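You operate a simulated robot arm through the tools that you are given. There is no shell and no other tool.

Carry out the task below with a simulated robot arm. There is one attempt and no reset: what you move stays moved.

Task
Set the controls near the top of the fitting bench. At the end: the fault button four is switched on; the fault button three is switched on; the fault button one is switched on; the fault button two is switched on; whatever was shut is shut again. Leave all else as you found it, and nothing knocked over.

It is judged by the outcome, as a careful person would: the job done as asked, and still so three seconds after it is handed in. It fails if anything else is knocked over, pushed out of place, dropped, spilled or broken.

Robot
A 6-joint arm with a two-finger gripper, fixed in place. Base frame: the origin is at the foot of the arm, x ahead of it, y to its left, z up; the work surface is at about z = 0.84. Readings come in m, degrees, newtons and seconds.
Its first joint turns from -166.0 to 166.0 degrees. Payload 2.45 kg.
The tool frame sits at the grasp point between the pads (the TCP): z along the fingers, y along the line on which they close. The tips reach 0.02 m beyond it. Largest opening 0.14 m; the body of the gripper starts 0.168 m behind the TCP.
Orientation is told as [roll, pitch, yaw] about the base's x, y, z axes, in that order, counted from this pose: with the fingers straight down and closing along the base's y, the tool's x points along the base's -x, its y along +y and its z along -z.

Tools
- The arm moves only by the tool jog_arm. Its argument "series" is a list that holds one entry, the list of rows, each a list of 6 numbers: the shift along the tool's x, y, z in units of 50 mm (1.0 is 50 mm), then the turn, a rotation vector about the tool's x, y, z in units of 4 degrees (1.0 is 4 degrees). In form: [[[x, y, z, rx, ry, rz], ...]]. A call has 1 to 20 rows; each row shifts and turns the commanded pose from where the row before left it, along the tool's axes as they then stand. "gripper" is the closure, from 0 (fully open) to 1 (shut), set as the call begins (left out, the last holds). A call with a number of a shift or a turn outside -1 to 1 is refused whole. Each row takes 0.2 s and may step no farther than 0.05 m and 8.6 degrees from the row before; otherwise, or with a gripper value out of range, the whole call is refused. Where a pose cannot be reached the arm comes as near as it can. A force on the tool above 40 N (or 10 N above the force at the start of the call, whichever is more), or a blocked arm, ends the call early, and 0.2 s more pass. The fingers move at their own pace (about 0.045 m/s each) and stop on an object; they squeeze with about 25 N. The grip force told is the motor's: it shows also when the fingers shut on nothing. Time passes only in rows, and 0.2 s behind the last, so rows that do not move let the fingers close. The reply holds the time, the measured pose of the TCP, the force on the tool along the base axes, the opening and the grip force, in the units named above and with some noise, with the torque about the TCP (base axes, N m) and any sound that the robot's microphone picked up, and new pictures: "pictures" is both (left out), scene, wrist or none.
- Cameras (640 x 400 px; columns grow to the right, rows downward): "scene" is fixed at [0.22, 0.5143, 1.5799]; the picture's right is [-0.06, -1.00, 0.00], its down [-0.74, 0.04, -0.67] and it looks along [0.67, -0.04, -0.74] (base axes); focal length 350 px, centre (320, 200). "wrist" rides on the gripper at [0.078, 0.011, -0.209] in the tool frame; the picture's right is [-0.14, 0.99, 0.00], its down [-0.92, -0.13, -0.37] and it looks along [-0.37, -0.05, 0.93] (tool axes); focal length 280 px, centre (320, 200). There is no depth. A picture from a camera that has moved, and an enlarged one, comes with that camera's place and axes in the base frame and with its lens. The place of the scene camera against the robot may be out by one fixed shift of up to 0.018 m in any direction.
- close_up(camera, box): a new picture of the part [left, top, right, bottom] of that camera's present view, enlarged. It takes no simulated time.
- job_done(): hands the job in; it is judged then, once.

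Places have to be worked out from the pictures, the camera data and where the tool is seen. Open the gripper and draw the arm clear of the work before you hand the job in, unless the task says otherwise.

The tools are called as name(argument=value, ...) on one line, values as JSON. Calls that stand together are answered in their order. jog_arm: Moves the arm, as the interface text tells. Its arguments: {"type":"object","properties":{"series":{"type":"array"},"gripper":{"type":"number"},"pictures":{"type":"string","enum":["both","scene","wrist","none"]}},"required":["series"]} The other tools are called the same way: close_up (camera, box) takes an enlarged picture of a part of a camera's view; job_done () hands the job in.

At the start:

```text
clock: 0.0
ee_pos: [0.5463, 0.3957, 1.0733]
ee_rot: [0.0, 0.0, 0.1]
ft_force: [0.7, 0.7, 0.8]
moment: [-0.03, 0.01, -0.04]
grip_width: 0.14
grasp_force: 0.1
```

scene: 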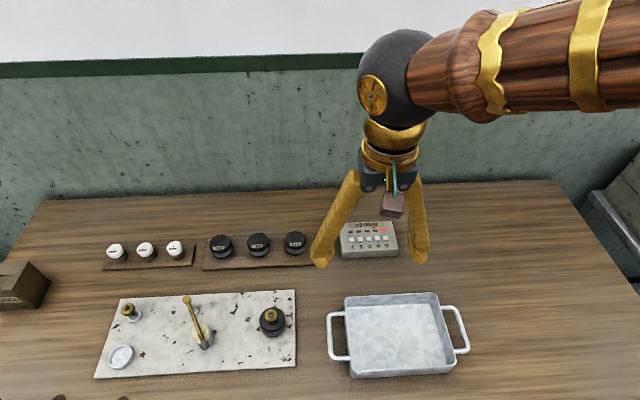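
wrist: 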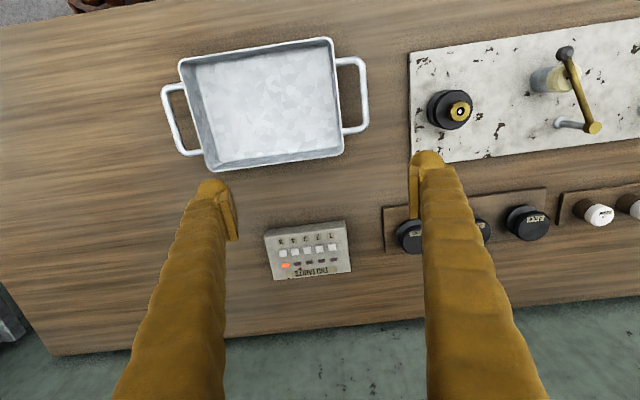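

The pictures show a small box with five buttons, a row of lamps, one of them lit red. I take close-ups to read the labels.

close_up(camera="scene", box=[320, 200, 420, 270])

close_up(camera="wrist", box=[250, 210, 370, 290])

close_up(camera="scene", box=[90, 220, 330, 380])

close_up(camera="scene", box=[0, 240, 120, 400])

```text
5.71 times, centred on (370, 235) of scene
camera zoom: at [0.22, 0.5143, 1.5799], right [-0.06, -1.0, 0.0], down [-0.74, 0.04, -0.67], along [0.67, -0.04, -0.74], focal length 1998 px, centre (34, 0)
```

zoom: 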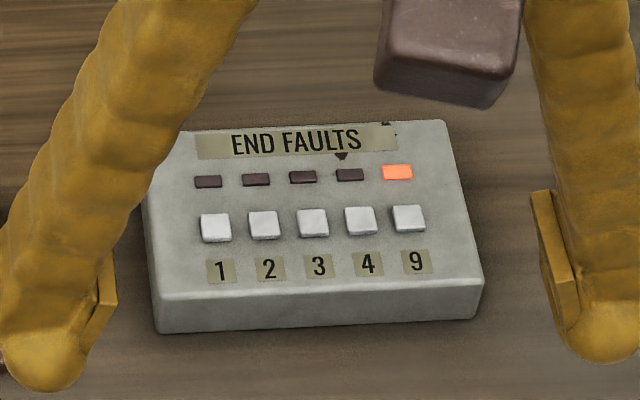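

```text
5.00 times, centred on (310, 250) of wrist
camera zoom: at [0.4694, 0.4075, 1.2828], right [0.14, 0.99, 0.0], down [0.92, -0.13, 0.37], along [0.37, -0.05, -0.93], focal length 1402 px, centre (370, -50)
```

zoom: 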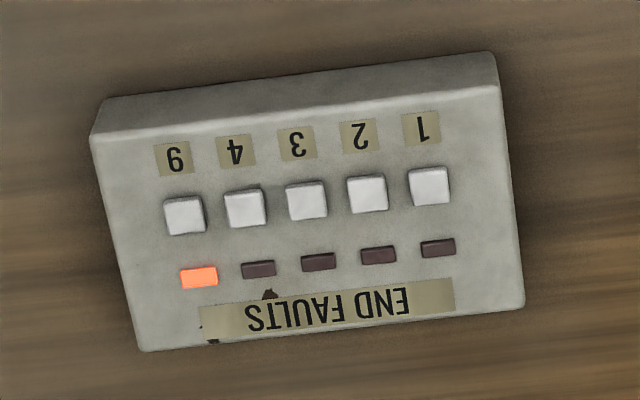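

```text
2.50 times, centred on (210, 300) of scene
camera zoom: at [0.22, 0.5143, 1.5799], right [-0.06, -1.0, 0.0], down [-0.74, 0.04, -0.67], along [0.67, -0.04, -0.74], focal length 874 px, centre (595, -50)
```

zoom: 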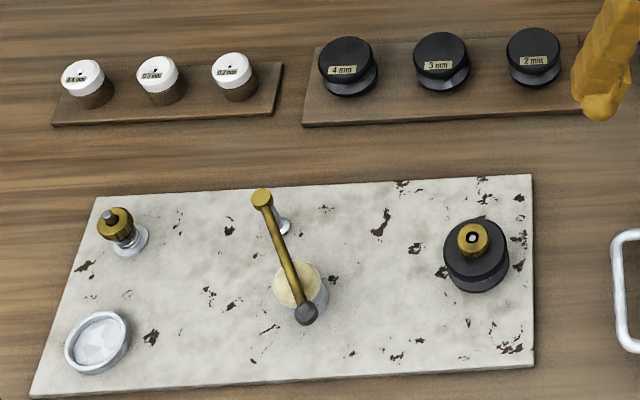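

```text
2.50 times, centred on (60, 320) of scene
camera zoom: at [0.22, 0.5143, 1.5799], right [-0.06, -1.0, 0.0], down [-0.74, 0.04, -0.67], along [0.67, -0.04, -0.74], focal length 874 px, centre (970, -100)
```

zoom: 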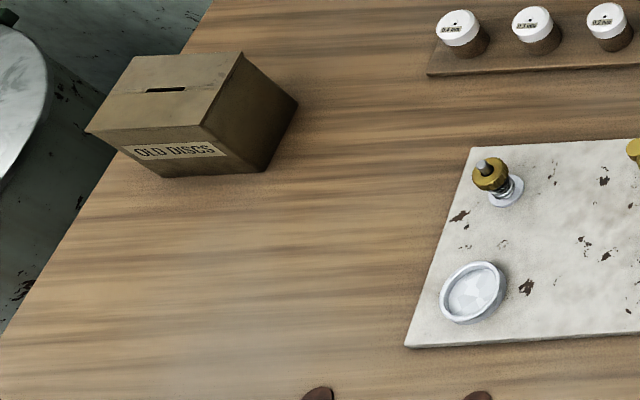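

Buttons 1–4 are unlit and 9 is lit already, so each of 1–4 needs one press. I look closely at the finger tips to know what would touch the buttons.

close_up(camera="wrist", box=[380, 130, 480, 230])

close_up(camera="scene", box=[300, 130, 440, 280])

```text
4.00 times, centred on (430, 180) of wrist
camera zoom: at [0.4694, 0.4075, 1.2828], right [0.14, 0.99, 0.0], down [0.92, -0.13, 0.37], along [0.37, -0.05, -0.93], focal length 1122 px, centre (-120, 280)
```

zoom: 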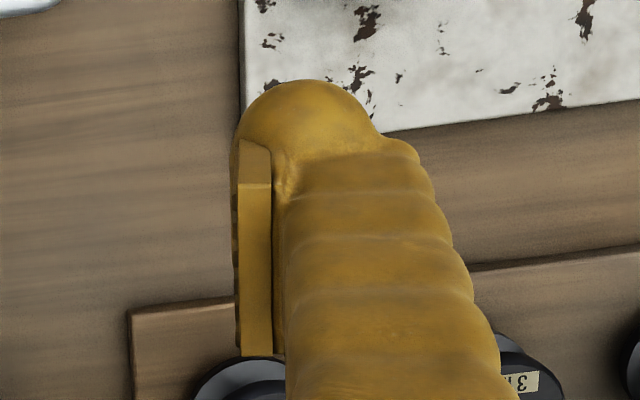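

```text
2.67 times, centred on (370, 205) of scene
camera zoom: at [0.22, 0.5143, 1.5799], right [-0.06, -1.0, 0.0], down [-0.74, 0.04, -0.67], along [0.67, -0.04, -0.74], focal length 932 px, centre (187, 187)
```

zoom: 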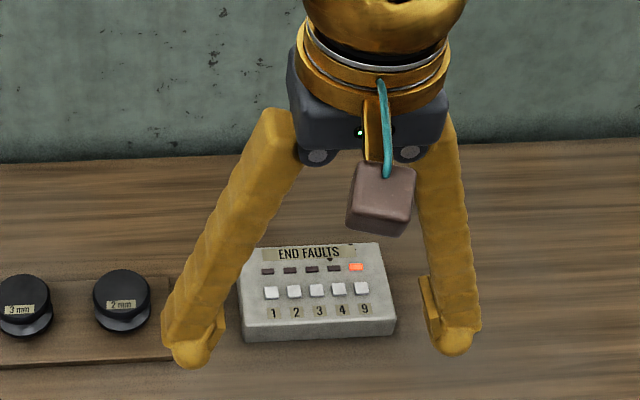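

The box has buttons in a row along y at about x≈0.719, z≈0.875, with pitch 21 mm (1: y≈0.394, 2: 0.372, 3: 0.351, 4: 0.331). I'll press each with the left finger only, gripper open, the other finger hanging clear to the right of the box. First I move above button 1 at a safe height.

jog_arm(series=[[[-0.69, -0.328, 0.453, 0, 0, 0], [-0.69, -0.328, 0.453, 0, 0, 0], [-0.69, -0.328, 0.453, 0, 0, 0], [-0.69, -0.328, 0.453, 0, 0, 0], [-0.69, -0.328, 0.453, 0, 0, 0], [0, 0, 0, 0, 0, 0]]], gripper=0)

```text
clock: 1.4
ee_pos: [0.7222, 0.313, 0.9614]
ee_rot: [0.1, 0.1, -0.1]
ft_force: [0.6, 0.2, -0.1]
moment: [0.0, 0.0, 0.01]
grip_width: 0.1402
grasp_force: 0.0
camera wrist: at [0.6443, 0.3252, 1.1692], right [0.14, 0.99, 0.0], down [0.92, -0.13, 0.37], along [0.37, -0.05, -0.93], focal length 280 px, centre (320, 200)
```

scene: 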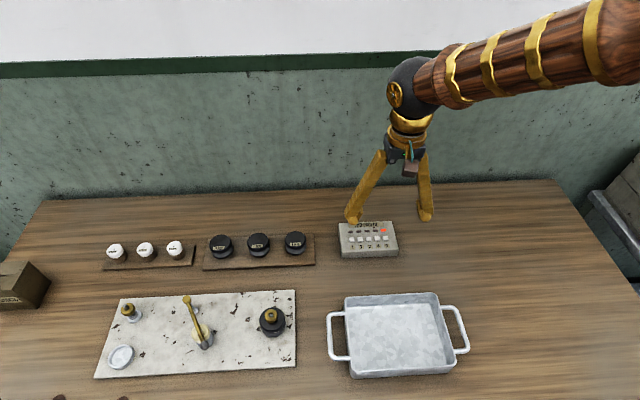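
wrist: 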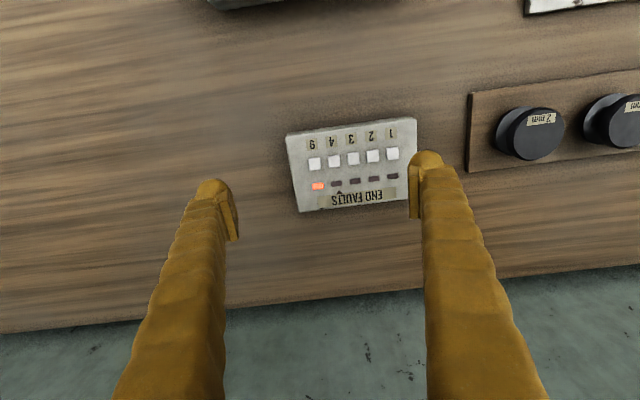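

close_up(camera="wrist", box=[280, 110, 460, 222])

close_up(camera="scene", box=[320, 190, 440, 265])

```text
3.56 times, centred on (370, 166) of wrist
camera zoom: at [0.6443, 0.3252, 1.1692], right [0.14, 0.99, 0.0], down [0.92, -0.13, 0.37], along [0.37, -0.05, -0.93], focal length 997 px, centre (142, 321)
```

zoom: 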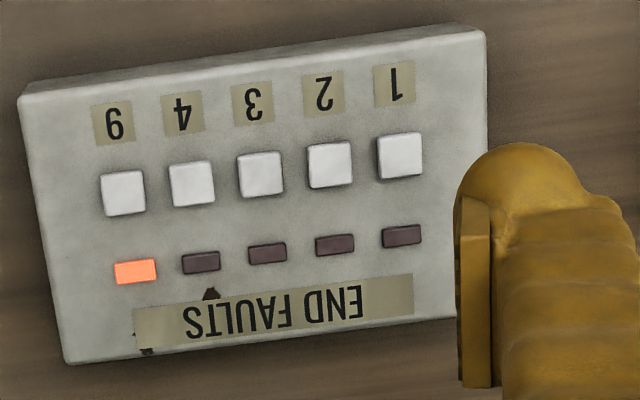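

```text
5.33 times, centred on (380, 228) of scene
camera zoom: at [0.22, 0.5143, 1.5799], right [-0.06, -1.0, 0.0], down [-0.74, 0.04, -0.67], along [0.67, -0.04, -0.74], focal length 1865 px, centre (0, 53)
```

zoom: 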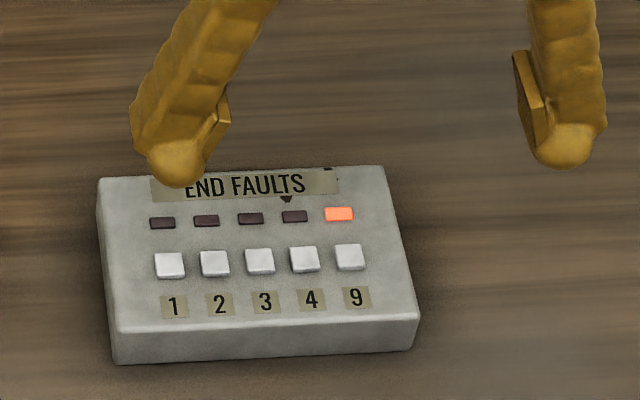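

Triangulating the two wrist views puts button 1's top at about (0.720, 0.3935, 0.873). The left fingertip is about 0.08 m to the +y side of the TCP, so it is over button 1; I lower to just above it.

jog_arm(series=[[[0.02, 0, 0.4, 0, 0, 0], [0.02, 0, 0.4, 0, 0, 0], [0, 0, 0.3, 0, 0, 0], [0, 0, 0.1, 0, 0, 0]]])

```text
clock: 2.4
ee_pos: [0.7187, 0.3127, 0.9013]
ee_rot: [-0.1, 0.0, 0.0]
ft_force: [-0.6, 0.0, 0.2]
moment: [-0.02, -0.01, 0.04]
grip_width: 0.1401
grasp_force: 0.0
camera wrist: at [0.6407, 0.3253, 1.11], right [0.14, 0.99, 0.0], down [0.92, -0.13, 0.37], along [0.37, -0.05, -0.93], focal length 280 px, centre (320, 200)
```

scene: 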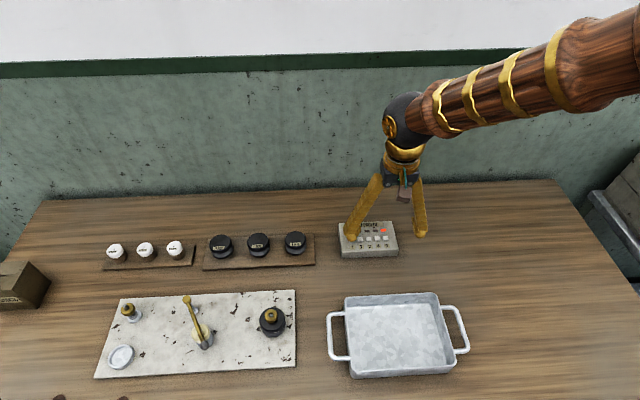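
wrist: 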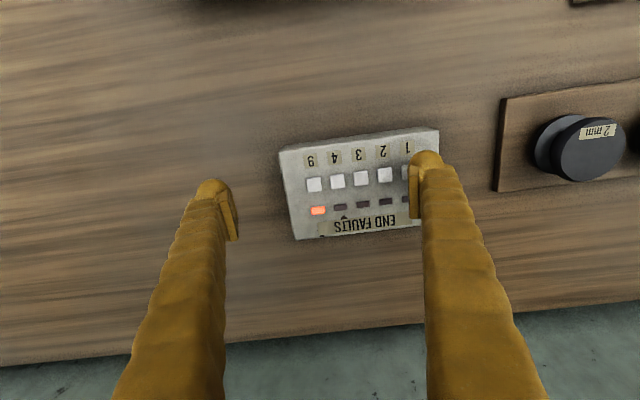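

close_up(camera="scene", box=[325, 200, 445, 275])

close_up(camera="wrist", box=[280, 120, 460, 232])

```text
5.33 times, centred on (385, 238) of scene
camera zoom: at [0.22, 0.5143, 1.5799], right [-0.06, -1.0, 0.0], down [-0.74, 0.04, -0.67], along [0.67, -0.04, -0.74], focal length 1865 px, centre (-27, 0)
```

zoom: 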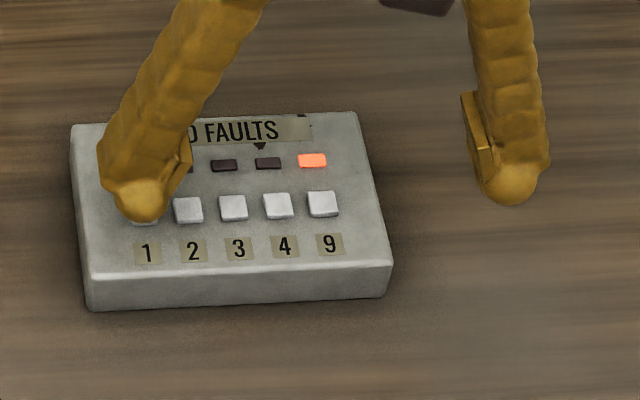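

```text
3.56 times, centred on (370, 176) of wrist
camera zoom: at [0.6407, 0.3253, 1.11], right [0.14, 0.99, 0.0], down [0.92, -0.13, 0.37], along [0.37, -0.05, -0.93], focal length 997 px, centre (142, 285)
```

zoom: 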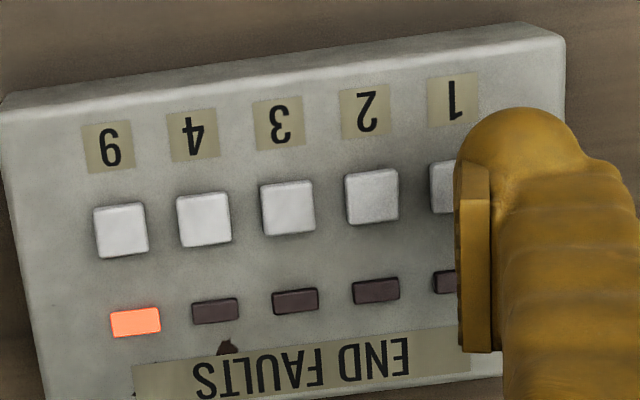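

The fingertip is directly above button 1, about 2 mm off to its outer side. I lower in 2 mm steps and watch force.

jog_arm(series=[[[0, 0, 0.04, 0, 0, 0], [0, 0, 0.04, 0, 0, 0], [0, 0, 0.04, 0, 0, 0], [0, 0, 0.04, 0, 0, 0], [0, 0, 0.04, 0, 0, 0]]], pictures="scene")

close_up(camera="scene", box=[325, 200, 445, 275])

```text
clock: 3.6
ee_pos: [0.7181, 0.313, 0.8916]
ee_rot: [0.0, 0.0, 0.0]
ft_force: [-0.5, -0.7, 0.3]
moment: [0.0, 0.0, 0.01]
grip_width: 0.1401
grasp_force: 0.1
```

scene: 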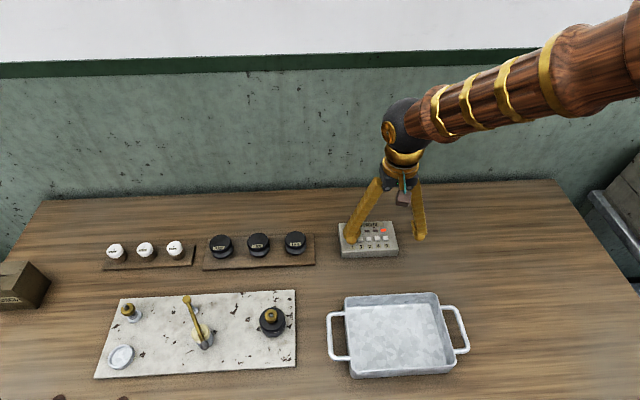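

```text
5.33 times, centred on (385, 238) of scene
camera zoom: at [0.22, 0.5143, 1.5799], right [-0.06, -1.0, 0.0], down [-0.74, 0.04, -0.67], along [0.67, -0.04, -0.74], focal length 1865 px, centre (-27, 0)
```

zoom: 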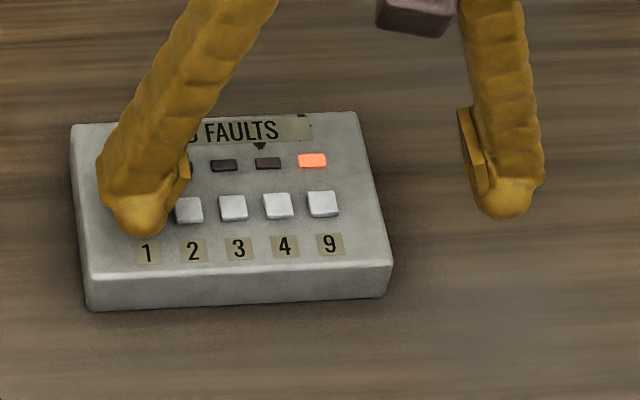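

No contact force yet at TCP z=0.8916. I continue down in 1 mm steps.

jog_arm(series=[[[0, 0, 0.02, 0, 0, 0], [0, 0, 0.02, 0, 0, 0]]], pictures="none")

jog_arm(series=[[[0, 0, 0.02, 0, 0, 0]]], pictures="none")

```text
clock: 4.2
ee_pos: [0.7173, 0.3131, 0.8892]
ee_rot: [-0.1, -0.1, 0.0]
ft_force: [-0.4, -0.1, 0.0]
moment: [-0.02, -0.02, 0.03]
grip_width: 0.1397
grasp_force: 0.1
```

```text
clock: 4.6
ee_pos: [0.7174, 0.3123, 0.8884]
ee_rot: [-0.1, 0.0, 0.0]
ft_force: [-0.2, -0.3, -0.2]
moment: [0.01, 0.0, -0.03]
grip_width: 0.14
grasp_force: 0.0
```

Still free at 0.8884. I go on in 1 mm steps and look.

jog_arm(series=[[[-0.03, 0, 0.02, 0, 0, 0]]], pictures="none")

jog_arm(series=[[[0, 0, 0.02, 0, 0, 0]]], pictures="both")

close_up(camera="scene", box=[325, 200, 445, 275])

close_up(camera="wrist", box=[280, 120, 460, 232])

```text
clock: 5.0
ee_pos: [0.7184, 0.3129, 0.8868]
ee_rot: [0.1, 0.1, 0.0]
ft_force: [-0.1, 0.5, -0.2]
moment: [-0.01, 0.0, 0.01]
grip_width: 0.14
grasp_force: 0.0
```

```text
clock: 5.4
ee_pos: [0.7191, 0.314, 0.8865]
ee_rot: [0.1, 0.0, 0.1]
ft_force: [0.0, 0.1, 0.1]
moment: [0.04, -0.02, 0.02]
grip_width: 0.1398
grasp_force: 0.1
camera wrist: at [0.6413, 0.3253, 1.0945], right [0.14, 0.99, 0.0], down [0.92, -0.13, 0.37], along [0.37, -0.05, -0.93], focal length 280 px, centre (320, 200)
```

scene: 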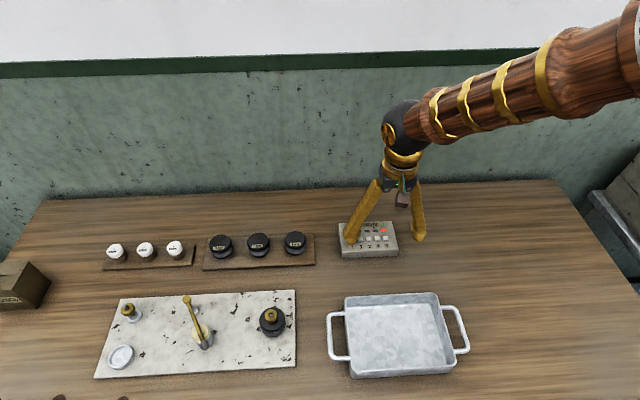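
wrist: 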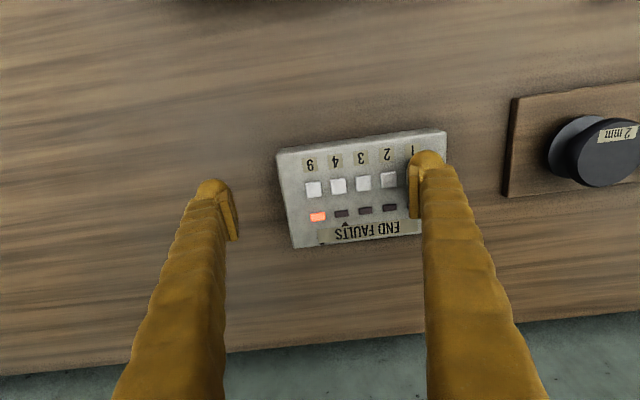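

```text
5.33 times, centred on (385, 238) of scene
camera zoom: at [0.22, 0.5143, 1.5799], right [-0.06, -1.0, 0.0], down [-0.74, 0.04, -0.67], along [0.67, -0.04, -0.74], focal length 1865 px, centre (-27, 0)
```

zoom: 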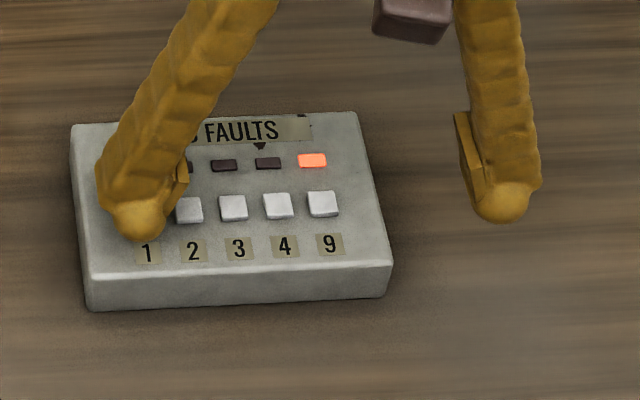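

```text
3.56 times, centred on (370, 176) of wrist
camera zoom: at [0.6413, 0.3253, 1.0945], right [0.14, 0.99, 0.0], down [0.92, -0.13, 0.37], along [0.37, -0.05, -0.93], focal length 997 px, centre (142, 285)
```

zoom: 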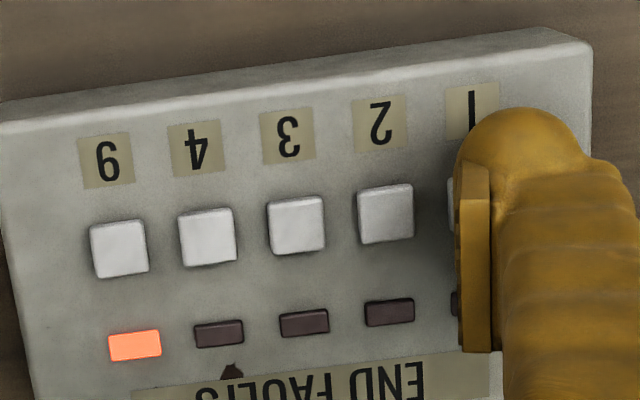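

Still no force; lamp 1's visible edge in the wrist view is still dark. I continue down by 1 mm steps.

jog_arm(series=[[[0, 0, 0.02, 0, 0, 0]]], pictures="none")

jog_arm(series=[[[0, 0, 0.02, 0, 0, 0]]], pictures="none")

jog_arm(series=[[[0, 0, 0.02, 0, 0, 0]]], pictures="wrist")

close_up(camera="wrist", box=[280, 120, 460, 232])

```text
clock: 5.8
ee_pos: [0.7183, 0.3138, 0.8841]
ee_rot: [0.0, 0.0, 0.0]
ft_force: [-0.8, 0.2, 0.6]
moment: [0.08, 0.02, 0.06]
grip_width: 0.1399
grasp_force: 0.0
```

```text
clock: 6.2
ee_pos: [0.7179, 0.3133, 0.8843]
ee_rot: [-0.1, 0.0, 0.0]
ft_force: [0.4, -0.8, 1.9]
moment: [0.15, -0.02, -0.05]
grip_width: 0.14
grasp_force: 0.0
heard: click
```

```text
clock: 6.6
ee_pos: [0.719, 0.3132, 0.8828]
ee_rot: [0.0, 0.0, 0.1]
ft_force: [0.3, 1.1, 2.4]
moment: [0.2, 0.01, 0.0]
grip_width: 0.1401
grasp_force: 0.0
camera wrist: at [0.6412, 0.3249, 1.0913], right [0.14, 0.99, 0.0], down [0.92, -0.13, 0.37], along [0.37, -0.05, -0.93], focal length 280 px, centre (320, 200)
```

wrist: 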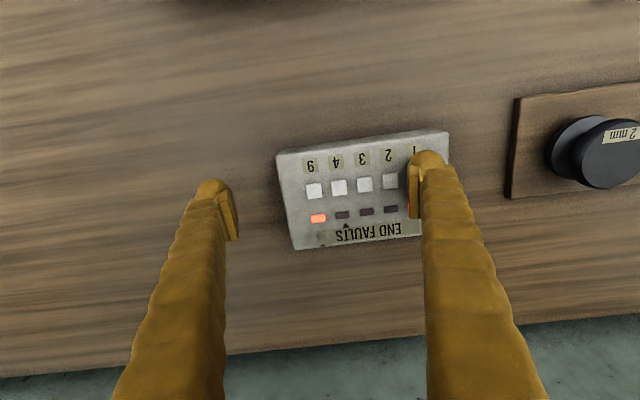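

```text
3.56 times, centred on (370, 176) of wrist
camera zoom: at [0.6412, 0.3249, 1.0913], right [0.14, 0.99, 0.0], down [0.92, -0.13, 0.37], along [0.37, -0.05, -0.93], focal length 997 px, centre (142, 285)
```

zoom: 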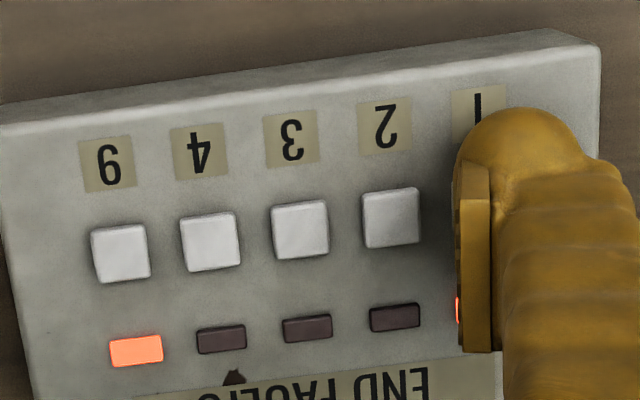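

A click, and lamp 1 is lit; the moment/force ratio gives a contact at about +0.083 m, as expected. I raise straight up 16 mm and shift −21 mm in y to button 2.

jog_arm(series=[[[0, 0, -0.16, 0, 0, 0], [0, 0, -0.16, 0, 0, 0], [0, -0.21, 0, 0, 0, 0], [0, -0.21, 0, 0, 0, 0], [0, 0, 0, 0, 0, 0]]])

close_up(camera="wrist", box=[280, 120, 460, 232])

close_up(camera="scene", box=[325, 200, 445, 275])

```text
clock: 7.8
ee_pos: [0.7191, 0.2924, 0.8993]
ee_rot: [0.0, 0.0, 0.0]
ft_force: [0.0, -0.4, 0.5]
moment: [-0.05, 0.05, 0.01]
grip_width: 0.14
grasp_force: 0.1
camera wrist: at [0.6415, 0.3045, 1.107], right [0.14, 0.99, 0.0], down [0.92, -0.13, 0.37], along [0.37, -0.05, -0.93], focal length 280 px, centre (320, 200)
```

scene: 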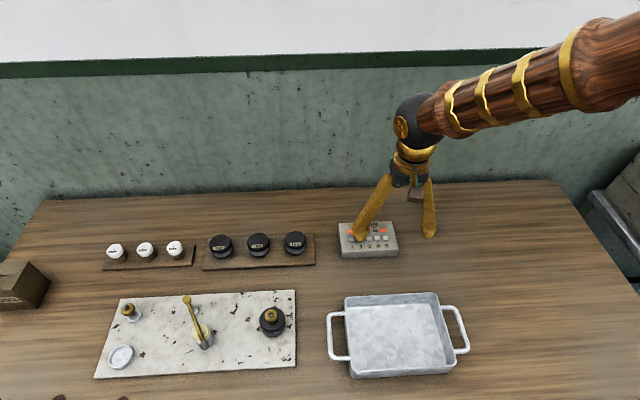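
wrist: 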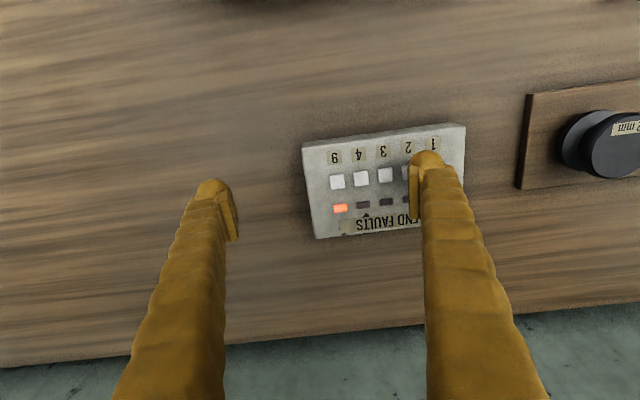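

```text
3.56 times, centred on (370, 176) of wrist
camera zoom: at [0.6415, 0.3045, 1.107], right [0.14, 0.99, 0.0], down [0.92, -0.13, 0.37], along [0.37, -0.05, -0.93], focal length 997 px, centre (142, 285)
```

zoom: 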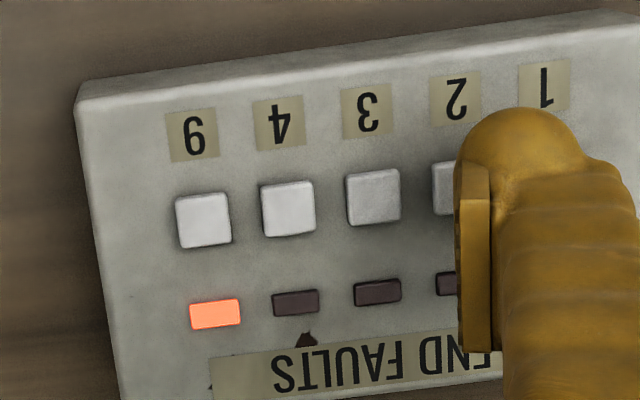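

```text
5.33 times, centred on (385, 238) of scene
camera zoom: at [0.22, 0.5143, 1.5799], right [-0.06, -1.0, 0.0], down [-0.74, 0.04, -0.67], along [0.67, -0.04, -0.74], focal length 1865 px, centre (-27, 0)
```

zoom: 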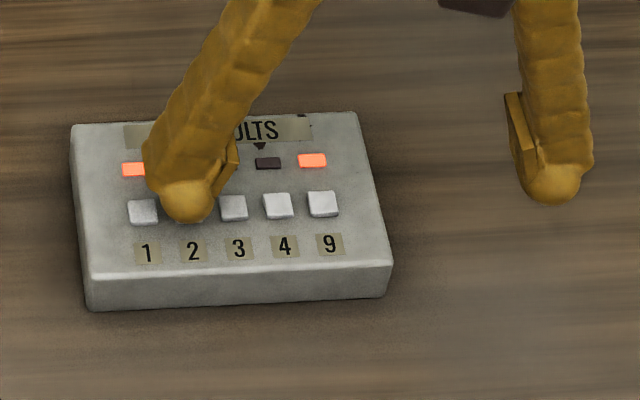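

Lamp 1 stays lit. I nudge 2 mm toward −y to centre on button 2 and press down the same way.

jog_arm(series=[[[0, -0.04, 0.08, 0, 0, 0], [0, 0, 0.08, 0, 0, 0], [0, 0, 0.08, 0, 0, 0], [0, 0, 0.02, 0, 0, 0], [0, 0, 0.02, 0, 0, 0]]], pictures="none")

jog_arm(series=[[[0, 0, 0.02, 0, 0, 0]]], pictures="none")

```text
clock: 9.0
ee_pos: [0.7192, 0.2903, 0.8844]
ee_rot: [0.0, 0.0, 0.0]
ft_force: [0.2, -0.1, -0.2]
moment: [0.02, 0.02, -0.02]
grip_width: 0.1402
grasp_force: 0.1
```

```text
clock: 9.4
ee_pos: [0.7199, 0.29, 0.8835]
ee_rot: [0.1, 0.0, 0.0]
ft_force: [-0.1, 0.6, 0.9]
moment: [0.07, 0.04, 0.01]
grip_width: 0.14
grasp_force: 0.1
heard: click
```

Click heard at button 2. I raise straight up, move on −21 mm to button 3, and check the lamps.

jog_arm(series=[[[0, 0, -0.15, 0, 0, 0], [0, 0, -0.15, 0, 0, 0], [0, -0.21, 0, 0, 0, 0], [0, -0.21, 0, 0, 0, 0], [0, 0, 0, 0, 0, 0]]])

close_up(camera="scene", box=[325, 200, 445, 275])

close_up(camera="wrist", box=[300, 120, 480, 232])

```text
clock: 10.6
ee_pos: [0.7195, 0.2688, 0.8988]
ee_rot: [-0.1, 0.0, -0.1]
ft_force: [0.1, -0.2, 0.2]
moment: [0.01, -0.02, 0.0]
grip_width: 0.1399
grasp_force: 0.0
camera wrist: at [0.6416, 0.2808, 1.1071], right [0.14, 0.99, 0.0], down [0.92, -0.13, 0.37], along [0.37, -0.05, -0.93], focal length 280 px, centre (320, 200)
```

scene: 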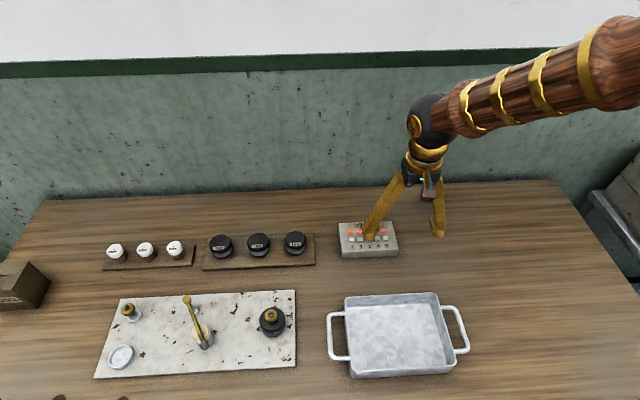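
wrist: 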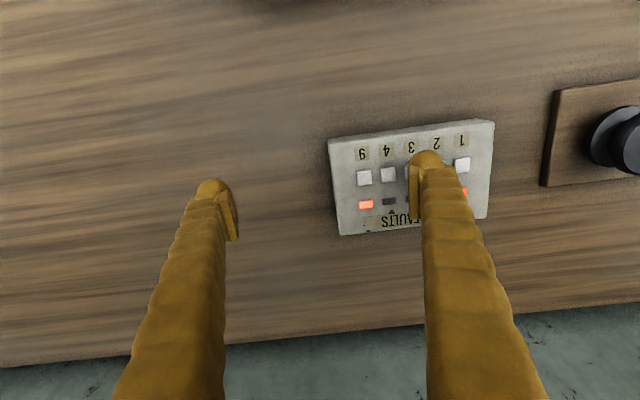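

```text
5.33 times, centred on (385, 238) of scene
camera zoom: at [0.22, 0.5143, 1.5799], right [-0.06, -1.0, 0.0], down [-0.74, 0.04, -0.67], along [0.67, -0.04, -0.74], focal length 1865 px, centre (-27, 0)
```

zoom: 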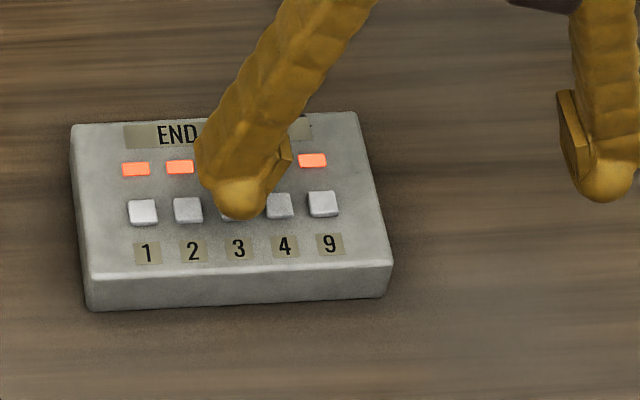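

```text
3.56 times, centred on (390, 176) of wrist
camera zoom: at [0.6416, 0.2808, 1.1071], right [0.14, 0.99, 0.0], down [0.92, -0.13, 0.37], along [0.37, -0.05, -0.93], focal length 997 px, centre (71, 285)
```

zoom: 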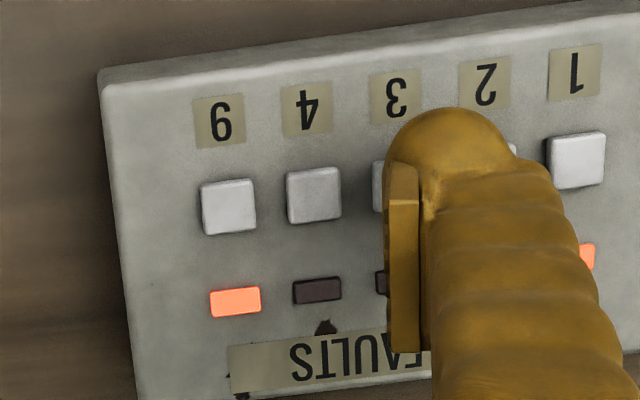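

Lamps 1 and 2 are lit. The tip is centred over button 3; I press the same way.

jog_arm(series=[[[0, 0, 0.08, 0, 0, 0], [0, 0, 0.08, 0, 0, 0], [0, 0, 0.08, 0, 0, 0], [0, 0, 0.02, 0, 0, 0], [0, 0, 0.02, 0, 0, 0]]], pictures="none")

jog_arm(series=[[[0, 0, 0.02, 0, 0, 0]]], pictures="none")

```text
clock: 11.8
ee_pos: [0.7192, 0.2691, 0.8844]
ee_rot: [0.0, 0.0, 0.0]
ft_force: [0.3, 0.3, 0.3]
moment: [0.02, 0.01, 0.02]
grip_width: 0.1398
grasp_force: 0.0
```

```text
clock: 12.2
ee_pos: [0.7191, 0.2684, 0.8845]
ee_rot: [-0.1, -0.1, 0.0]
ft_force: [0.6, 0.7, 1.5]
moment: [0.13, -0.02, -0.01]
grip_width: 0.1399
grasp_force: 0.1
heard: click
```

Click heard at button 3. I raise and move −21 mm to button 4, then check lamps.

jog_arm(series=[[[0, 0, -0.15, 0, 0, 0], [0, 0, -0.15, 0, 0, 0], [0, -0.21, 0, 0, 0, 0], [0, -0.21, 0, 0, 0, 0], [0, 0, 0, 0, 0, 0]]])

close_up(camera="scene", box=[325, 200, 445, 275])

close_up(camera="wrist", box=[320, 120, 500, 232])

```text
clock: 13.4
ee_pos: [0.7183, 0.2477, 0.8992]
ee_rot: [0.0, -0.1, -0.1]
ft_force: [0.6, 1.3, -0.1]
moment: [0.01, 0.02, 0.0]
grip_width: 0.1401
grasp_force: 0.1
camera wrist: at [0.6406, 0.2593, 1.1081], right [0.14, 0.99, 0.0], down [0.92, -0.13, 0.37], along [0.37, -0.05, -0.93], focal length 280 px, centre (320, 200)
```

scene: 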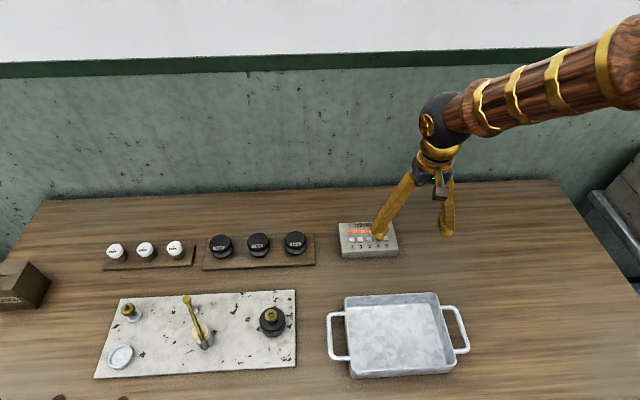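
wrist: 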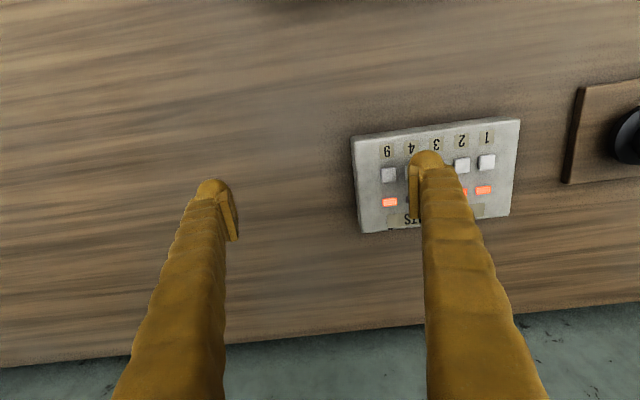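

```text
5.33 times, centred on (385, 238) of scene
camera zoom: at [0.22, 0.5143, 1.5799], right [-0.06, -1.0, 0.0], down [-0.74, 0.04, -0.67], along [0.67, -0.04, -0.74], focal length 1865 px, centre (-27, 0)
```

zoom: 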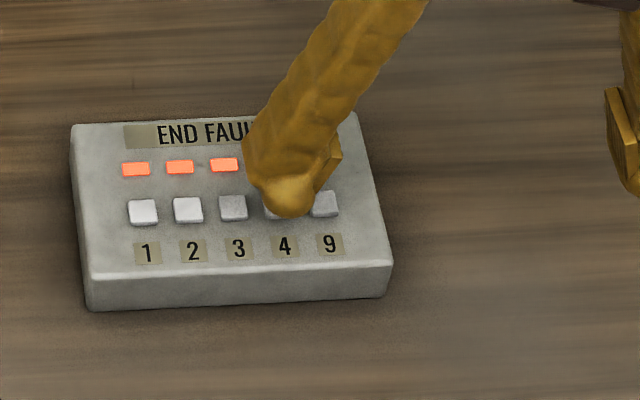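

```text
3.56 times, centred on (410, 176) of wrist
camera zoom: at [0.6406, 0.2593, 1.1081], right [0.14, 0.99, 0.0], down [0.92, -0.13, 0.37], along [0.37, -0.05, -0.93], focal length 997 px, centre (0, 285)
```

zoom: 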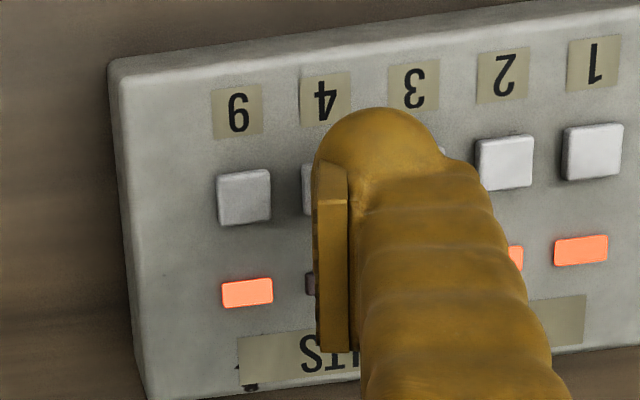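

Lamps 1, 2, 3 and 9 are lit. The tip is centred over button 4 (0.331 in y), clear of 9; I press it.

jog_arm(series=[[[0, 0, 0.08, 0, 0, 0], [0, 0, 0.08, 0, 0, 0], [0, 0, 0.08, 0, 0, 0], [0, 0, 0.02, 0, 0, 0], [0, 0, 0.02, 0, 0, 0]]], pictures="none")

jog_arm(series=[[[0, 0, 0.02, 0, 0, 0]]], pictures="none")

```text
clock: 14.6
ee_pos: [0.7187, 0.2484, 0.8847]
ee_rot: [0.0, 0.0, 0.0]
ft_force: [0.5, 0.7, 1.3]
moment: [0.07, -0.03, -0.05]
grip_width: 0.1399
grasp_force: 0.0
```

```text
clock: 15.0
ee_pos: [0.7185, 0.2478, 0.8843]
ee_rot: [0.0, 0.0, 0.0]
ft_force: [-0.9, -0.1, 1.1]
moment: [0.09, -0.02, 0.04]
grip_width: 0.1399
grasp_force: 0.1
heard: click
```

Click heard at button 4. I raise straight up and withdraw toward the base, away from the box.

jog_arm(series=[[[0, 0, -0.2, 0, 0, 0], [0, 0, -0.6, 0, 0, 0], [0, 0, -0.8, 0, 0, 0], [0, 0, -0.8, 0, 0, 0], [0, 0, -0.8, 0, 0, 0], [0.6, 0, -0.6, 0, 0, 0], [0.9, 0, 0, 0, 0, 0], [0.9, 0, 0, 0, 0, 0], [0.9, 0, 0, 0, 0, 0], [0, 0, 0, 0, 0, 0]]])

close_up(camera="scene", box=[325, 200, 445, 275])

close_up(camera="scene", box=[90, 220, 330, 380])

```text
clock: 17.2
ee_pos: [0.5544, 0.2492, 1.0733]
ee_rot: [0.0, 0.0, 0.0]
ft_force: [-0.3, 0.5, 0.9]
moment: [0.0, 0.0, -0.03]
grip_width: 0.1401
grasp_force: 0.1
camera wrist: at [0.4774, 0.2608, 1.2816], right [0.14, 0.99, 0.0], down [0.92, -0.13, 0.37], along [0.37, -0.05, -0.93], focal length 280 px, centre (320, 200)
```

scene: 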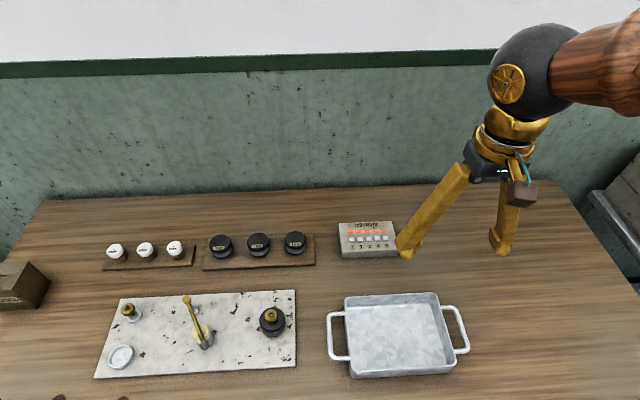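
wrist: 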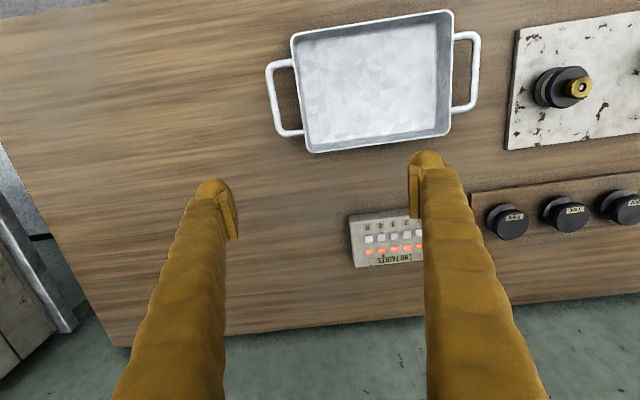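

```text
5.33 times, centred on (385, 238) of scene
camera zoom: at [0.22, 0.5143, 1.5799], right [-0.06, -1.0, 0.0], down [-0.74, 0.04, -0.67], along [0.67, -0.04, -0.74], focal length 1865 px, centre (-27, 0)
```

zoom: 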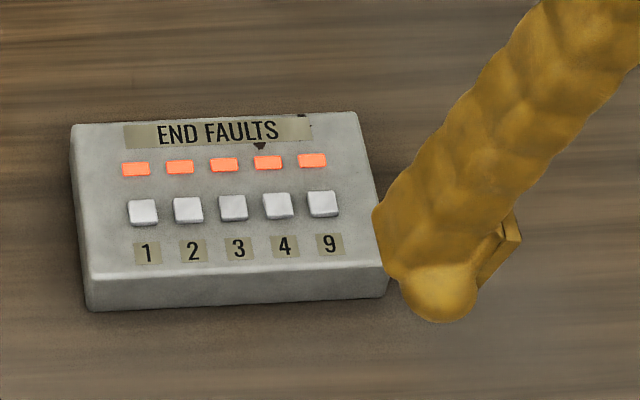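

```text
2.50 times, centred on (210, 300) of scene
camera zoom: at [0.22, 0.5143, 1.5799], right [-0.06, -1.0, 0.0], down [-0.74, 0.04, -0.67], along [0.67, -0.04, -0.74], focal length 874 px, centre (595, -50)
```

zoom: 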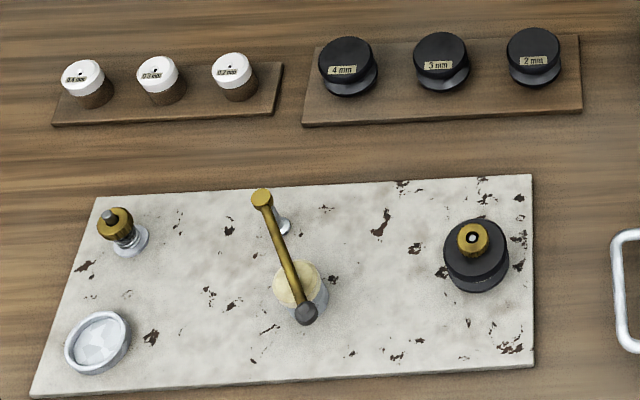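

Lamps 1, 2, 3 and 4 are now lit, and 9 is lit as it was at the start. The box and everything else are where they were, nothing was opened, and the arm is clear with the gripper open, so I hand the job in.

job_done()

```text
The job is handed in.
```

Fault buttons one, two, three and four are switched on. I pressed each once, heard it click and saw its lamp light.

- **Button nine:** it was already lit at the start, so I left it alone.
- **Shut items:** I saw nothing covering the buttons and opened nothing, so there was nothing to shut again.
- **The rest of the bench:** in the last pictures, the box and everything around it were where they had been, with nothing knocked over.
- **The arm:** I raised it clear of the work with the gripper open, then handed the job in.
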